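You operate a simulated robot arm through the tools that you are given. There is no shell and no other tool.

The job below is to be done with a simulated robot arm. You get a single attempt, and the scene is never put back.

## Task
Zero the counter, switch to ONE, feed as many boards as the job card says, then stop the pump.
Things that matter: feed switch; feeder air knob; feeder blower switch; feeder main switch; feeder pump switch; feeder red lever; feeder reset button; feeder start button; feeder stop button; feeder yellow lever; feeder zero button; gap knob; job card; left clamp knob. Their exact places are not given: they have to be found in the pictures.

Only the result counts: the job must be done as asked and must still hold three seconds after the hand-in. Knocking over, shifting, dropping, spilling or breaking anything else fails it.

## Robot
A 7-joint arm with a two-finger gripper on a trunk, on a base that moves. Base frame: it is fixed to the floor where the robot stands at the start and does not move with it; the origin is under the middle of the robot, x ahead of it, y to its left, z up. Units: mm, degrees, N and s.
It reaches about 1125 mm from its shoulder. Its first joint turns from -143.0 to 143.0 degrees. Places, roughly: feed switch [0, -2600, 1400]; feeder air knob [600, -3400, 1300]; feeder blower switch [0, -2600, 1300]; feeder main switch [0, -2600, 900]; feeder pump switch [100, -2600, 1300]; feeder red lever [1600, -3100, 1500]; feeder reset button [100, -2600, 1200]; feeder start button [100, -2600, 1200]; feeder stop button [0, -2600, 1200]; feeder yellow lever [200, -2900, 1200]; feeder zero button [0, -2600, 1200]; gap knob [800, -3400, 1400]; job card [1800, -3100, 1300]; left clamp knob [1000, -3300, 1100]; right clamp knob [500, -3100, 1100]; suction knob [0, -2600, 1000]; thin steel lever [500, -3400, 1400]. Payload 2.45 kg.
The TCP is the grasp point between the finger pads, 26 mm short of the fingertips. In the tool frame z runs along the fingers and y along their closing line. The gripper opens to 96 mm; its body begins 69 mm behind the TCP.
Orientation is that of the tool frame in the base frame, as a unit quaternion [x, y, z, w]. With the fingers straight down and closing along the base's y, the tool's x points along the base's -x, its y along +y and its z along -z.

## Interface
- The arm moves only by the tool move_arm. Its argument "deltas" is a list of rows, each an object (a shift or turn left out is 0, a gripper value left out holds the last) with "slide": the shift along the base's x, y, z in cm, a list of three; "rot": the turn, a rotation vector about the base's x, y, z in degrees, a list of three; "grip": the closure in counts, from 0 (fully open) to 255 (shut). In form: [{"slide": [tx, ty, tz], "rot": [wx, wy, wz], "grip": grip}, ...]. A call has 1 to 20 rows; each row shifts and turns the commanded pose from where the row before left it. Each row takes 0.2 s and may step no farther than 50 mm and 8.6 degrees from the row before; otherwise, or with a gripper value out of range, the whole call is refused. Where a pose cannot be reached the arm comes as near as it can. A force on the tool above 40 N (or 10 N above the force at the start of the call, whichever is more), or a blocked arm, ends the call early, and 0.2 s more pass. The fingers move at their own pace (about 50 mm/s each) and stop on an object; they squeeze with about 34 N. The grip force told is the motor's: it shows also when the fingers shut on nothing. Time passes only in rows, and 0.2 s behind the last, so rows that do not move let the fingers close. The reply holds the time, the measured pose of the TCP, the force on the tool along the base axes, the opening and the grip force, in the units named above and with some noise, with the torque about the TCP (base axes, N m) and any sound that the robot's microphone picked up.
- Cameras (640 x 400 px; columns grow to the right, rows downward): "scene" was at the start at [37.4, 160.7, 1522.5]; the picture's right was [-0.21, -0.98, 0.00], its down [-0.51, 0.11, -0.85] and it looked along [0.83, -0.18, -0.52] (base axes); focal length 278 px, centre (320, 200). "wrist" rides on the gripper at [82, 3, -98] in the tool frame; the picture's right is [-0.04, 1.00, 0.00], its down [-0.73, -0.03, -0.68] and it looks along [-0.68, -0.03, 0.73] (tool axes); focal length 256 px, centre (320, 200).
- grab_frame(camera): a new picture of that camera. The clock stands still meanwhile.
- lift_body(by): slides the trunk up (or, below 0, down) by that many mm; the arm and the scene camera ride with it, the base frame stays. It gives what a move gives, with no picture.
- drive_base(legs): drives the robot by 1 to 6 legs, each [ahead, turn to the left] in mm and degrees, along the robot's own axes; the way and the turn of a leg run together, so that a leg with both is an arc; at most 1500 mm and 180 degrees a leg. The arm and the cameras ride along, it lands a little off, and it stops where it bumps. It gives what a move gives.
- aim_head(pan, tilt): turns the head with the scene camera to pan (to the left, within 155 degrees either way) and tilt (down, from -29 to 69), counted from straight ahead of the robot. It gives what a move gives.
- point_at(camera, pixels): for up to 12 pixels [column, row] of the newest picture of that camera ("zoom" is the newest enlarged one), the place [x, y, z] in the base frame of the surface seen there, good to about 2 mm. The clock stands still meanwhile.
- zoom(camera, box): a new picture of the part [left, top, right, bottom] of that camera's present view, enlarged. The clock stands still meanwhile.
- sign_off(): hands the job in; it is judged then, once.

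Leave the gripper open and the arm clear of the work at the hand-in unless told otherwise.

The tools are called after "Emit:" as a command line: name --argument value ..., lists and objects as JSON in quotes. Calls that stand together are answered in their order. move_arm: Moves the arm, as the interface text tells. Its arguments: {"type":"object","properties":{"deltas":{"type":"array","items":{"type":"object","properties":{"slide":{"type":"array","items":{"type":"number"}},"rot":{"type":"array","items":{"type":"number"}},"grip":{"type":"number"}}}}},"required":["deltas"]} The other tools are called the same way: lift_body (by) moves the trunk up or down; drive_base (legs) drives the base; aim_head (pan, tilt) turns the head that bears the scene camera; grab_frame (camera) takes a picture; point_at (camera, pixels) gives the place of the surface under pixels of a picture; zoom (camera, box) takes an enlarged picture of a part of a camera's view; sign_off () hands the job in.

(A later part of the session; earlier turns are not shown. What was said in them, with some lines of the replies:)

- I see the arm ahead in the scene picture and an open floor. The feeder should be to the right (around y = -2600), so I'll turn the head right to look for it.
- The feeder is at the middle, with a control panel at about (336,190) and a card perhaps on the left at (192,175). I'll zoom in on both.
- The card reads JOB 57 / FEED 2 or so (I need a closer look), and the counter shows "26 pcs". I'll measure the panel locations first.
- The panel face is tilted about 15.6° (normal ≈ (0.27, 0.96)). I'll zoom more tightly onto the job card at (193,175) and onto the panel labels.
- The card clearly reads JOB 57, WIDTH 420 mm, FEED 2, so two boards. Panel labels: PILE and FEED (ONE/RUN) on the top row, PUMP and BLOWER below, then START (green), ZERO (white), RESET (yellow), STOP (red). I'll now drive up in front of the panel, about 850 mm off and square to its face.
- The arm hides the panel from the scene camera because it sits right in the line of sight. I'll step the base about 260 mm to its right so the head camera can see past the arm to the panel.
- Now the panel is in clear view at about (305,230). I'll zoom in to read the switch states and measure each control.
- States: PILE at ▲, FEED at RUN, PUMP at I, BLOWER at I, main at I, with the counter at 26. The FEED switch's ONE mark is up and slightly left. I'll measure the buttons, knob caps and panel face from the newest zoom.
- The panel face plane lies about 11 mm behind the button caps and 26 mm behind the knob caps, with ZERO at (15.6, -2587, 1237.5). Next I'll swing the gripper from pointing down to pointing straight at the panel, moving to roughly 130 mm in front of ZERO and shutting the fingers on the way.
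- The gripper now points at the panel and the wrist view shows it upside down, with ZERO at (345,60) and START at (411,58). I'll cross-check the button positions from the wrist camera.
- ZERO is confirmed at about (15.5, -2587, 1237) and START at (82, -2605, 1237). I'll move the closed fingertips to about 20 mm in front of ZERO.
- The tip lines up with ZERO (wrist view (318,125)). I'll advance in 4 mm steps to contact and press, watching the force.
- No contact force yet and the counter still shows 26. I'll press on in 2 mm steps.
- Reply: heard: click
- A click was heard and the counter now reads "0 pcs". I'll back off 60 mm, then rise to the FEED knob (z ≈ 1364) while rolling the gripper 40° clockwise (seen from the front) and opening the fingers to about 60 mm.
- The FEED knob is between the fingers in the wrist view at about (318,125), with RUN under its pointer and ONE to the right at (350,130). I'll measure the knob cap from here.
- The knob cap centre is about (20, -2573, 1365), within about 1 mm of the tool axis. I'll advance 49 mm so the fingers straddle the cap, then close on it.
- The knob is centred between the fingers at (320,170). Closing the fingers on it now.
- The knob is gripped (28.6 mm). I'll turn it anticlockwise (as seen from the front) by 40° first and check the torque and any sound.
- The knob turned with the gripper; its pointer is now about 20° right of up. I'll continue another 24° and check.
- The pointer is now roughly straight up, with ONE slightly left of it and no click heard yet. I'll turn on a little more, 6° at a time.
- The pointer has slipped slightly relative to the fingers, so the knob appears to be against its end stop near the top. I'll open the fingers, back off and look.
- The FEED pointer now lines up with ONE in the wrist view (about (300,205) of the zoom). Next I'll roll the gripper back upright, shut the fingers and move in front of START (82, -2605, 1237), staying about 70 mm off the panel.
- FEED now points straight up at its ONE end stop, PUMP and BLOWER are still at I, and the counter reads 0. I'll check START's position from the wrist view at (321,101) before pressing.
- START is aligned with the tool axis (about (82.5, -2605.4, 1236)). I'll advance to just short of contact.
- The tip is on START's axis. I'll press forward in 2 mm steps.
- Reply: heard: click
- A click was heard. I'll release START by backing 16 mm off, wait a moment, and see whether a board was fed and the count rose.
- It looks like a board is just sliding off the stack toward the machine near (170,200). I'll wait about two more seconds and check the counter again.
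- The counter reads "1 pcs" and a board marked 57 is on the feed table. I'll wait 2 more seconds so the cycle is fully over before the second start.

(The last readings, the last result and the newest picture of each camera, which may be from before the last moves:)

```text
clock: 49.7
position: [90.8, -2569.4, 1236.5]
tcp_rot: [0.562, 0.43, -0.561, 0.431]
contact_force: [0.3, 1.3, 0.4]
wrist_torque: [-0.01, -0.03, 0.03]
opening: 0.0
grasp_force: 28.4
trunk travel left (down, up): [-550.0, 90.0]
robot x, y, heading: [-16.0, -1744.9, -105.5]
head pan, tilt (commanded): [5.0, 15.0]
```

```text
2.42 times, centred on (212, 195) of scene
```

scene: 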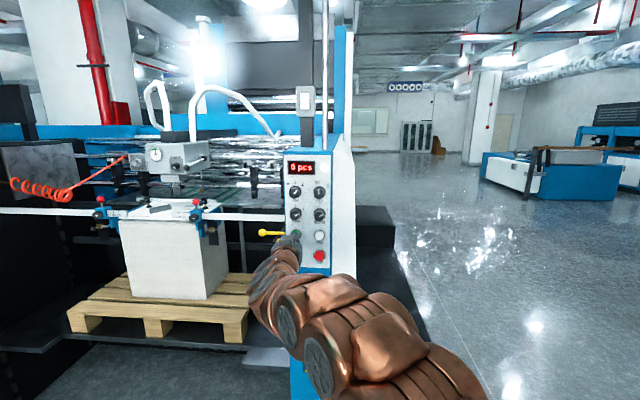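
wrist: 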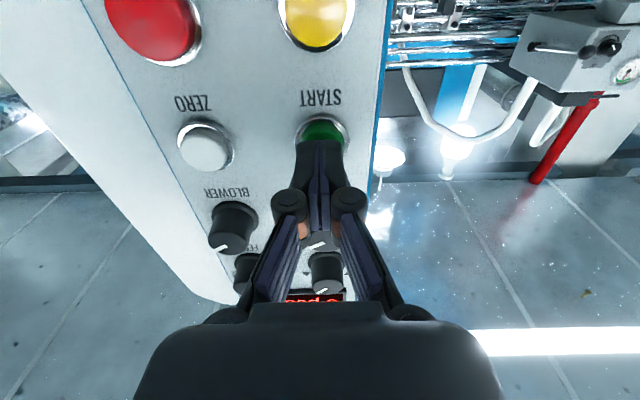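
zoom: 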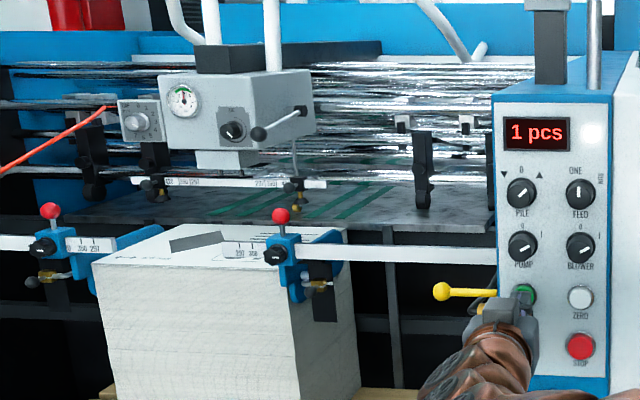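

The first board has gone through, the table is clear and the counter holds at 1. I'll press START for the second board with the same 16 mm stroke, then release.

Emit:
move_arm --deltas '[{"slide": [-0.207, -0.773, 0], "grip": 255}, {"slide": [-0.104, -0.386, 0]}, {"slide": [-0.052, -0.193, 0]}, {"slide": [-0.052, -0.193, 0]}]'

```text
clock: 50.7
position: [87.0, -2584.5, 1237.0]
tcp_rot: [0.561, 0.431, -0.56, 0.431]
contact_force: [0.3, 3.1, -1.8]
wrist_torque: [0.05, -0.01, 0.0]
opening: 6.2
grasp_force: 28.4
trunk travel left (down, up): [-550.0, 90.0]
robot x, y, heading: [-21.4, -1749.3, -105.2]
head pan, tilt (commanded): [5.0, 15.0]
heard: click
```

A click was heard again. I'll release START, back well away from the panel (about 66 mm), and wait for the board to pass.

Emit:
move_arm --deltas '[{"slide": [0.207, 0.773, 0], "grip": 255}, {"slide": [0.207, 0.773, 0]}, {"slide": [0.647, 2.415, 0]}, {"slide": [0.647, 2.415, 0]}, {"slide": [0, 0, 0]}, {"slide": [0, 0, 0]}, {"slide": [0, 0, 0]}, {"slide": [0, 0, 0]}, {"slide": [0, 0, 0]}, {"slide": [0, 0, 0]}, {"slide": [0, 0, 0]}, {"slide": [0, 0, 0]}, {"slide": [0, 0, 0]}, {"slide": [0, 0, 0]}, {"slide": [0, 0, 0]}, {"slide": [0, 0, 0]}, {"slide": [0, 0, 0]}, {"slide": [0, 0, 0]}, {"slide": [0, 0, 0]}, {"slide": [0, 0, 0]}]'

Emit:
zoom --camera "scene" --box '[80, 130, 344, 260]'

```text
clock: 54.9
position: [104.0, -2521.5, 1236.5]
tcp_rot: [0.562, 0.43, -0.56, 0.431]
contact_force: [0.6, 0.3, 0.2]
wrist_torque: [0.01, -0.01, 0.02]
opening: 0.0
grasp_force: 28.3
trunk travel left (down, up): [-550.0, 90.0]
robot x, y, heading: [-21.0, -1744.6, -105.5]
head pan, tilt (commanded): [5.0, 15.0]
```

```text
2.42 times, centred on (212, 195) of scene
```

zoom: 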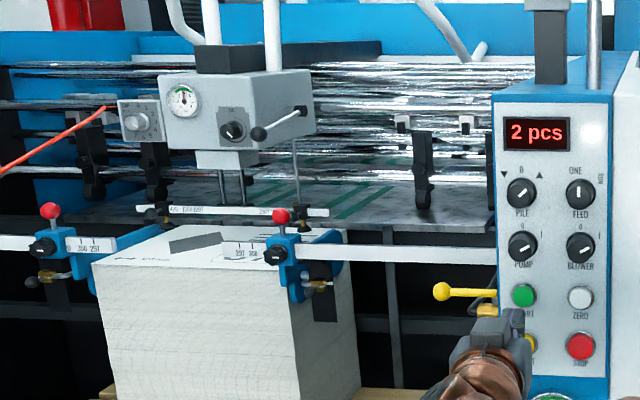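

The counter reads "2 pcs", both boards fed. Before turning the PUMP knob I'll measure the nearby yellow lever (zoom (441,291)) and the PUMP knob cap (522,247) for clearance.

Emit:
point_at --camera "zoom" --pixels '[[441, 291], [470, 292], [490, 293], [520, 248], [517, 250], [579, 250], [519, 196]]'

Emit:
move_arm --deltas '[{"slide": [-0.05, -0.22, 1.27], "rot": [-2.07, -7.73, 0], "grip": 96}, {"slide": [-0.05, -0.22, 1.27], "rot": [-2.07, -7.73, 0]}, {"slide": [-0.05, -0.22, 1.27], "rot": [-2.07, -7.73, 0]}, {"slide": [-0.05, -0.22, 1.27], "rot": [-2.07, -7.73, 0]}, {"slide": [-0.05, -0.22, 1.27], "rot": [-2.07, -7.73, 0]}, {"slide": [0, 0, 0]}]'

Emit:
grab_frame --camera "wrist"

Emit:
zoom --camera "wrist" --box '[270, 70, 370, 170]'

```text
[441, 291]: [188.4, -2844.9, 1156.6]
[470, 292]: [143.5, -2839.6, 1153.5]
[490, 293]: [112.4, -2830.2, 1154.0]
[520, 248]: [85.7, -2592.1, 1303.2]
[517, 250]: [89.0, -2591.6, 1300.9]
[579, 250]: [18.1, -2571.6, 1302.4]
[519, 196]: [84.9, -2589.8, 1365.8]
```

```text
clock: 56.3
position: [101.6, -2532.5, 1300.5]
tcp_rot: [0.675, 0.211, -0.38, 0.596]
contact_force: [0.6, 0.6, -0.8]
wrist_torque: [0.0, 0.0, 0.02]
opening: 59.9
grasp_force: 0.0
trunk travel left (down, up): [-550.0, 90.0]
robot x, y, heading: [-25.4, -1742.6, -105.7]
head pan, tilt (commanded): [5.0, 15.0]
```

```text
taken
```

wrist: 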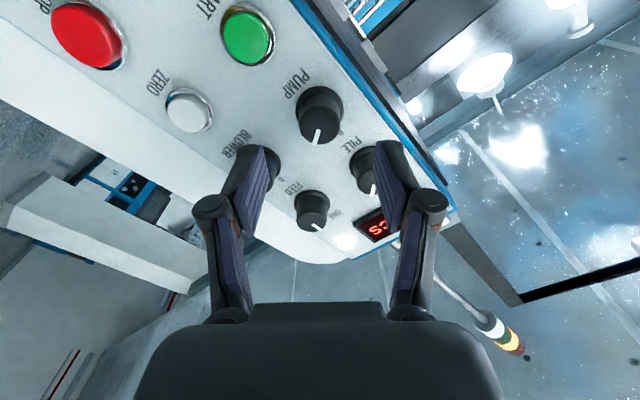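

```text
4.00 times, centred on (320, 120) of wrist
```

zoom: 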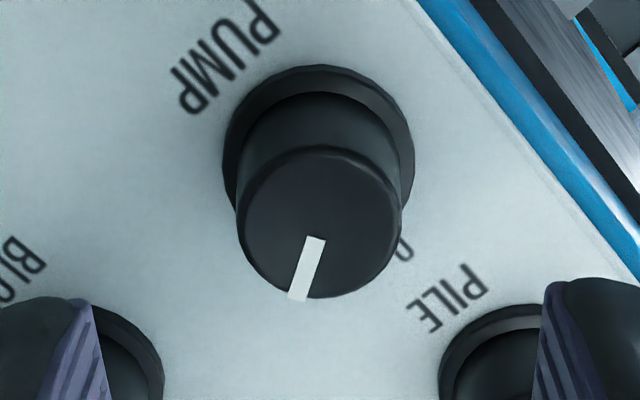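

The yellow lever sits about 240 mm behind, so no conflict. PUMP is between the fingers at (320,125) with its pointer still at I. I'll measure its cap centre.

Emit:
point_at --camera "zoom" --pixels '[[320, 222], [280, 222], [360, 222], [320, 180], [335, 265]]'

```text
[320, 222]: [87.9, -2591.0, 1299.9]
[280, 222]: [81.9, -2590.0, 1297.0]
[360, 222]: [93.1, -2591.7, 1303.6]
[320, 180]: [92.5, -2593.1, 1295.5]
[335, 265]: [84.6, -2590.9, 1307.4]
```

PUMP's cap centre is (87.9, -2591, 1300), 2 mm off the tool axis; I'll correct for that while advancing 49 mm, then close on it.

Emit:
move_arm --deltas '[{"slide": [-0.367, -1.593, -0.01], "grip": 96}, {"slide": [-0.367, -1.593, -0.01]}, {"slide": [-0.367, -1.593, -0.01]}, {"slide": [0, 0, 0]}, {"slide": [0, 0, 0], "grip": 255}, {"slide": [0, 0, 0]}, {"slide": [0, 0, 0]}]'

Emit:
grab_frame --camera "wrist"

```text
clock: 57.9
position: [89.2, -2579.0, 1299.0]
tcp_rot: [0.676, 0.211, -0.379, 0.595]
contact_force: [-3.1, 6.6, -5.6]
wrist_torque: [0.21, -0.05, -0.04]
opening: 28.5
grasp_force: 35.9
trunk travel left (down, up): [-550.0, 90.0]
robot x, y, heading: [-14.9, -1745.1, -105.5]
head pan, tilt (commanded): [5.0, 15.0]
```

```text
taken
```

wrist: 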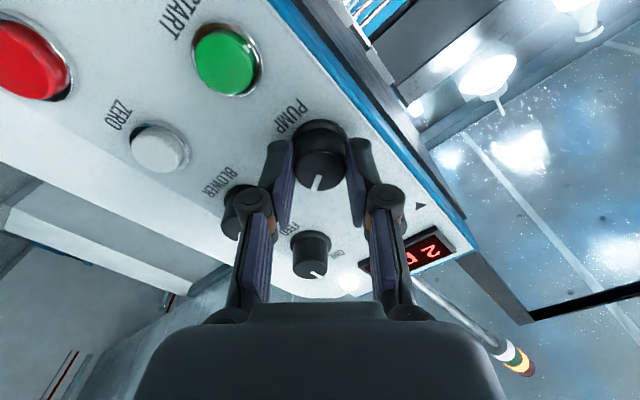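

PUMP is gripped (28.5 mm). I'll turn it anticlockwise 40° and check.

Emit:
move_arm --deltas '[{"rot": [2.07, 7.73, 0], "grip": 255}, {"rot": [2.07, 7.73, 0]}, {"rot": [2.07, 7.73, 0]}, {"rot": [2.07, 7.73, 0]}, {"rot": [2.07, 7.73, 0]}]'

Emit:
grab_frame --camera "wrist"

```text
clock: 59.1
position: [89.6, -2579.5, 1298.6]
tcp_rot: [-0.561, -0.43, 0.561, -0.43]
contact_force: [-9.5, 19.0, -21.7]
wrist_torque: [0.92, -0.29, -0.51]
opening: 28.2
grasp_force: 45.1
trunk travel left (down, up): [-550.0, 90.0]
robot x, y, heading: [-21.1, -1742.3, -105.6]
head pan, tilt (commanded): [5.0, 15.0]
```

```text
taken
```

wrist: 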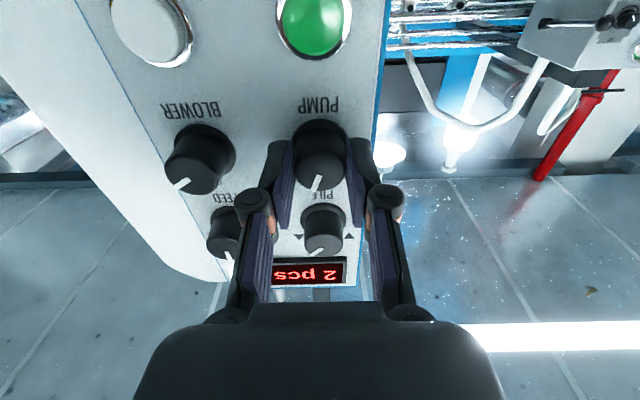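

The side force has risen to about 30 N (right, down and outward), so the tool axis is a little off the knob's. I'll shift the tool about 2 mm down, 1 mm right and 1.5 mm out to relieve it.

Emit:
move_arm --deltas '[{"slide": [-0.03, 0.085, -0.1], "grip": 255}, {"slide": [-0.03, 0.085, -0.1]}, {"slide": [0, 0, 0]}]'

Emit:
zoom --camera "wrist" --box '[240, 90, 400, 250]'

Emit:
zoom --camera "scene" --box '[280, 150, 344, 270]'

```text
clock: 59.9
position: [90.2, -2578.7, 1299.2]
tcp_rot: [-0.561, -0.429, 0.561, -0.431]
contact_force: [-7.0, -14.9, -2.5]
wrist_torque: [0.01, -0.02, 0.03]
opening: 28.2
grasp_force: 44.9
trunk travel left (down, up): [-550.0, 90.0]
robot x, y, heading: [-22.9, -1746.6, -105.4]
head pan, tilt (commanded): [5.0, 15.0]
```

```text
2.50 times, centred on (320, 170) of wrist
```

zoom: 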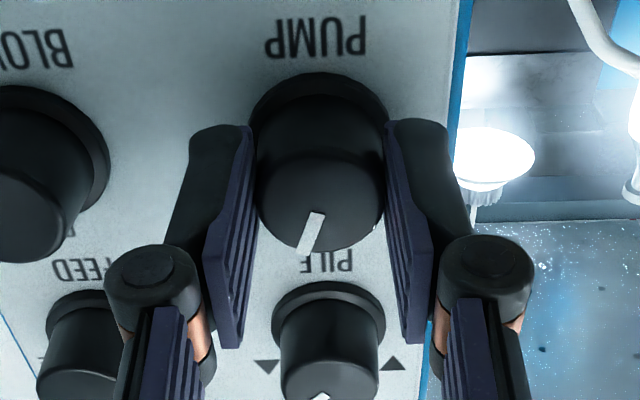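

```text
3.33 times, centred on (312, 210) of scene
```

zoom: 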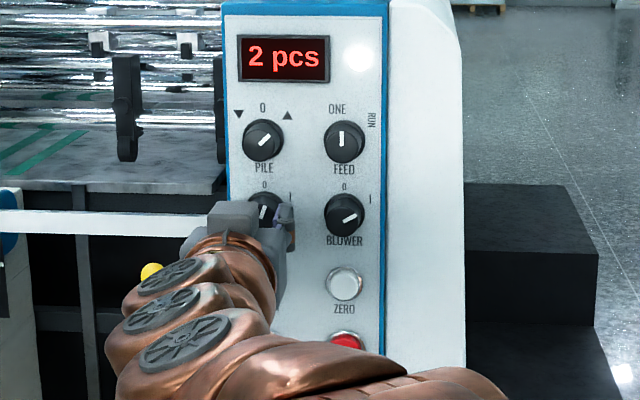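

The sideways force is gone; the pointer is now about 20° right of up. I'll ease inward 0.8 mm and turn on another 24°.

Emit:
move_arm --deltas '[{"slide": [-0.02, -0.075, -0.01], "grip": 255}, {"rot": [2.07, 7.73, 0]}, {"rot": [2.07, 7.73, 0]}, {"rot": [2.07, 7.73, 0]}]'

Emit:
zoom --camera "wrist" --box '[240, 90, 400, 250]'

Emit:
zoom --camera "scene" --box '[280, 150, 344, 270]'

```text
clock: 60.9
position: [90.9, -2578.5, 1298.7]
tcp_rot: [-0.46, -0.537, 0.639, -0.304]
contact_force: [-6.7, -9.9, 4.7]
wrist_torque: [0.05, -0.33, -0.12]
opening: 28.6
grasp_force: 44.4
trunk travel left (down, up): [-550.0, 90.0]
robot x, y, heading: [-20.4, -1742.9, -105.3]
head pan, tilt (commanded): [5.0, 15.0]
```

```text
2.50 times, centred on (320, 170) of wrist
```

zoom: 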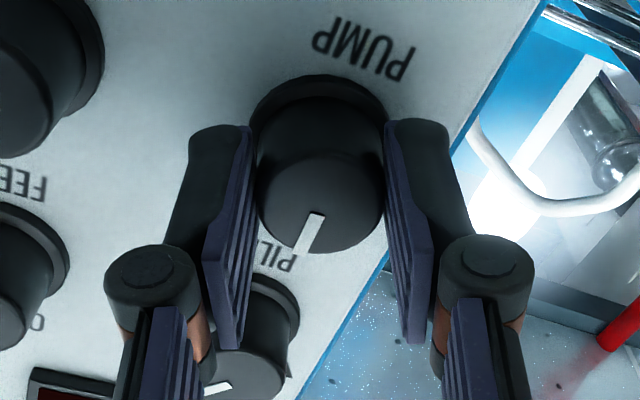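

```text
3.33 times, centred on (312, 210) of scene
```

zoom: 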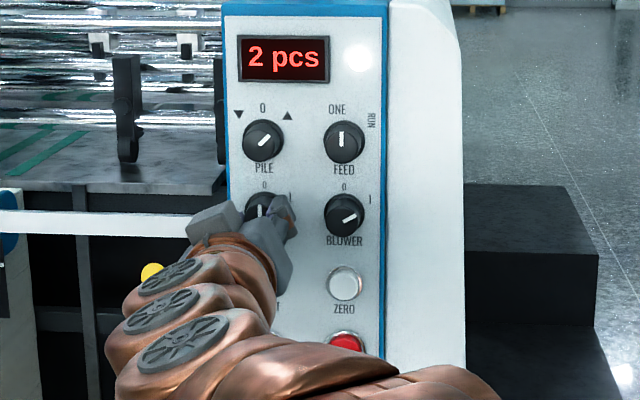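

The PUMP pointer is now practically straight up at 0. I'll turn 6° more to be sure it is home on its stop, then release and back away.

Emit:
move_arm --deltas '[{"rot": [1.55, 5.8, 0], "grip": 255}, {"slide": [0, 0, 0]}]'

Emit:
move_arm --deltas '[{"slide": [0, 0, 0], "grip": 96}, {"slide": [0, 0, 0]}, {"slide": [0, 0, 0]}, {"slide": [0.5, 1.9, 0]}, {"slide": [0.5, 1.9, 0]}, {"slide": [0.5, 1.9, 0]}]'

Emit:
grab_frame --camera "wrist"

Emit:
zoom --camera "scene" --box '[280, 150, 344, 270]'

```text
clock: 61.5
position: [89.1, -2578.3, 1297.7]
tcp_rot: [-0.431, -0.561, 0.653, -0.271]
contact_force: [-9.7, -0.5, 1.0]
wrist_torque: [0.13, -0.8, -0.55]
opening: 28.3
grasp_force: 45.1
trunk travel left (down, up): [-550.0, 90.0]
robot x, y, heading: [-17.8, -1745.5, -105.4]
head pan, tilt (commanded): [5.0, 15.0]
```

```text
clock: 62.9
position: [105.2, -2521.7, 1297.2]
tcp_rot: [-0.431, -0.56, 0.654, -0.27]
contact_force: [-1.3, 0.1, 0.1]
wrist_torque: [-0.01, 0.01, 0.01]
opening: 59.7
grasp_force: 0.1
trunk travel left (down, up): [-550.0, 90.0]
robot x, y, heading: [-17.5, -1743.8, -105.3]
head pan, tilt (commanded): [5.0, 15.0]
```

```text
taken
```

wrist: 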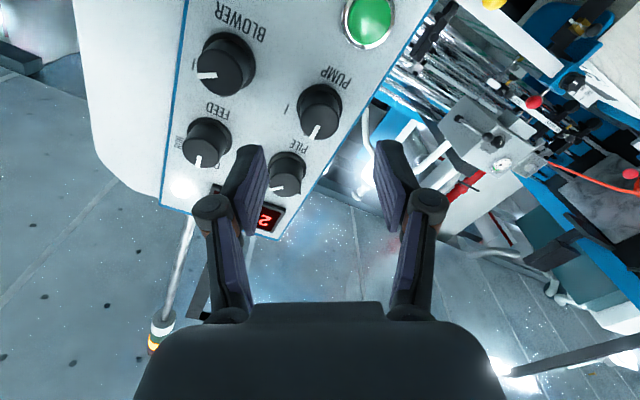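

```text
3.33 times, centred on (312, 210) of scene
```

zoom: 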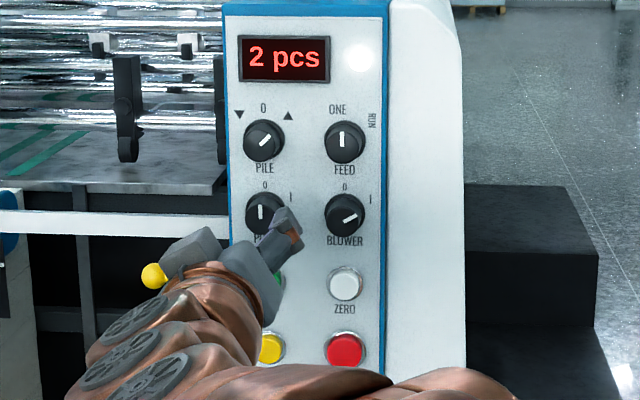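

PUMP now points to 0, FEED to ONE, BLOWER still at I, counter 2. I'll back the arm well off, rolling upright, and open the gripper fully.

Emit:
move_arm --deltas '[{"slide": [0.9, 3.6, 0], "rot": [-1.94, -7.24, 0], "grip": 96}, {"slide": [0.9, 3.6, 0], "rot": [-1.94, -7.24, 0]}, {"slide": [0.5, 3.6, -1.5], "rot": [-1.94, -7.24, 0]}, {"slide": [-1.0, 3.6, -2], "rot": [-1.94, -7.24, 0], "grip": 0}, {"slide": [-3.0, 2.5, -2]}, {"slide": [-3.0, 1.5, -2]}, {"slide": [-3.0, 0.8, -2]}, {"slide": [0, 0, 0]}]'

Emit:
grab_frame --camera "scene"

Emit:
zoom --camera "scene" --box '[270, 145, 345, 275]'

Emit:
zoom --camera "scene" --box '[270, 250, 350, 350]'

Emit:
zoom --camera "scene" --box '[80, 130, 280, 260]'

```text
clock: 64.7
position: [29.4, -2328.5, 1202.6]
tcp_rot: [0.561, 0.43, -0.561, 0.43]
contact_force: [-0.5, -0.1, -0.2]
wrist_torque: [0.02, -0.01, -0.01]
opening: 96.1
grasp_force: 0.1
trunk travel left (down, up): [-550.0, 90.0]
robot x, y, heading: [-21.2, -1743.1, -105.5]
head pan, tilt (commanded): [5.0, 15.0]
```

```text
taken
```

scene: 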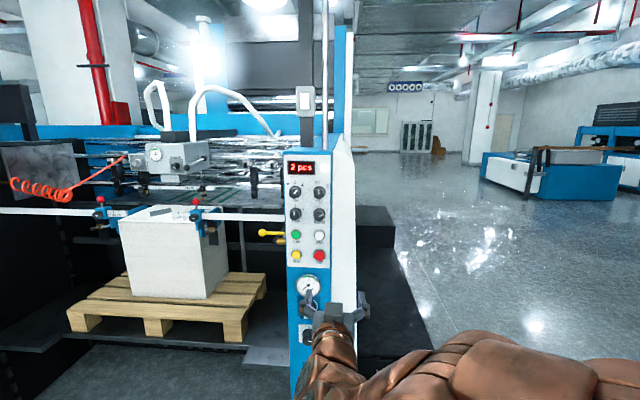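

```text
3.08 times, centred on (308, 210) of scene
```

zoom: 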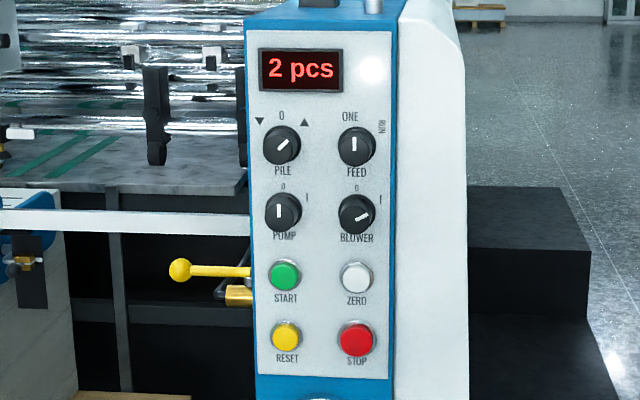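

```text
4.00 times, centred on (310, 300) of scene
```

zoom: 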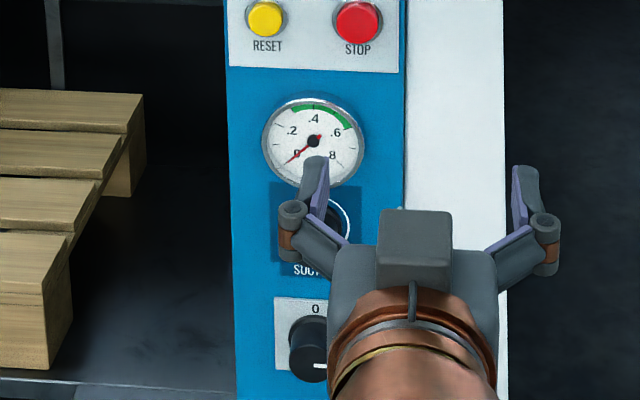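

```text
3.08 times, centred on (180, 195) of scene
```

zoom: 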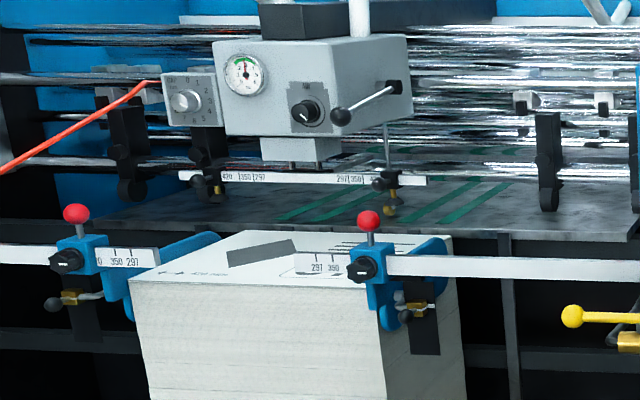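

The vacuum gauge has dropped to 0, so the pump is stopped. The counter reads 2 pcs, FEED is at ONE, BLOWER, PILE and main are unchanged, the gripper is open and the arm is clear of the panel. Handing the job in.

Emit:
sign_off

```text
The job is handed in.
```

The job is done and handed in. The job card (job 57) calls for two boards, and two were fed.

- **Counter:** I pressed ZERO and it went from 26 to 0. It read 2 pcs after the two boards.
- **Feed switch:** FEED is at ONE, on its end stop.
- **Boards:** I pressed START twice, and each press fed one board. I let the first one clear the table before starting the second.
- **Pump:** PUMP is at 0, and the vacuum gauge on the panel dropped to 0.

I left the blower, pile and main switches as they were. The gripper is open and the arm is clear of the panel. The hand-in reply gave no verdict, so the three-second hold is not confirmed.
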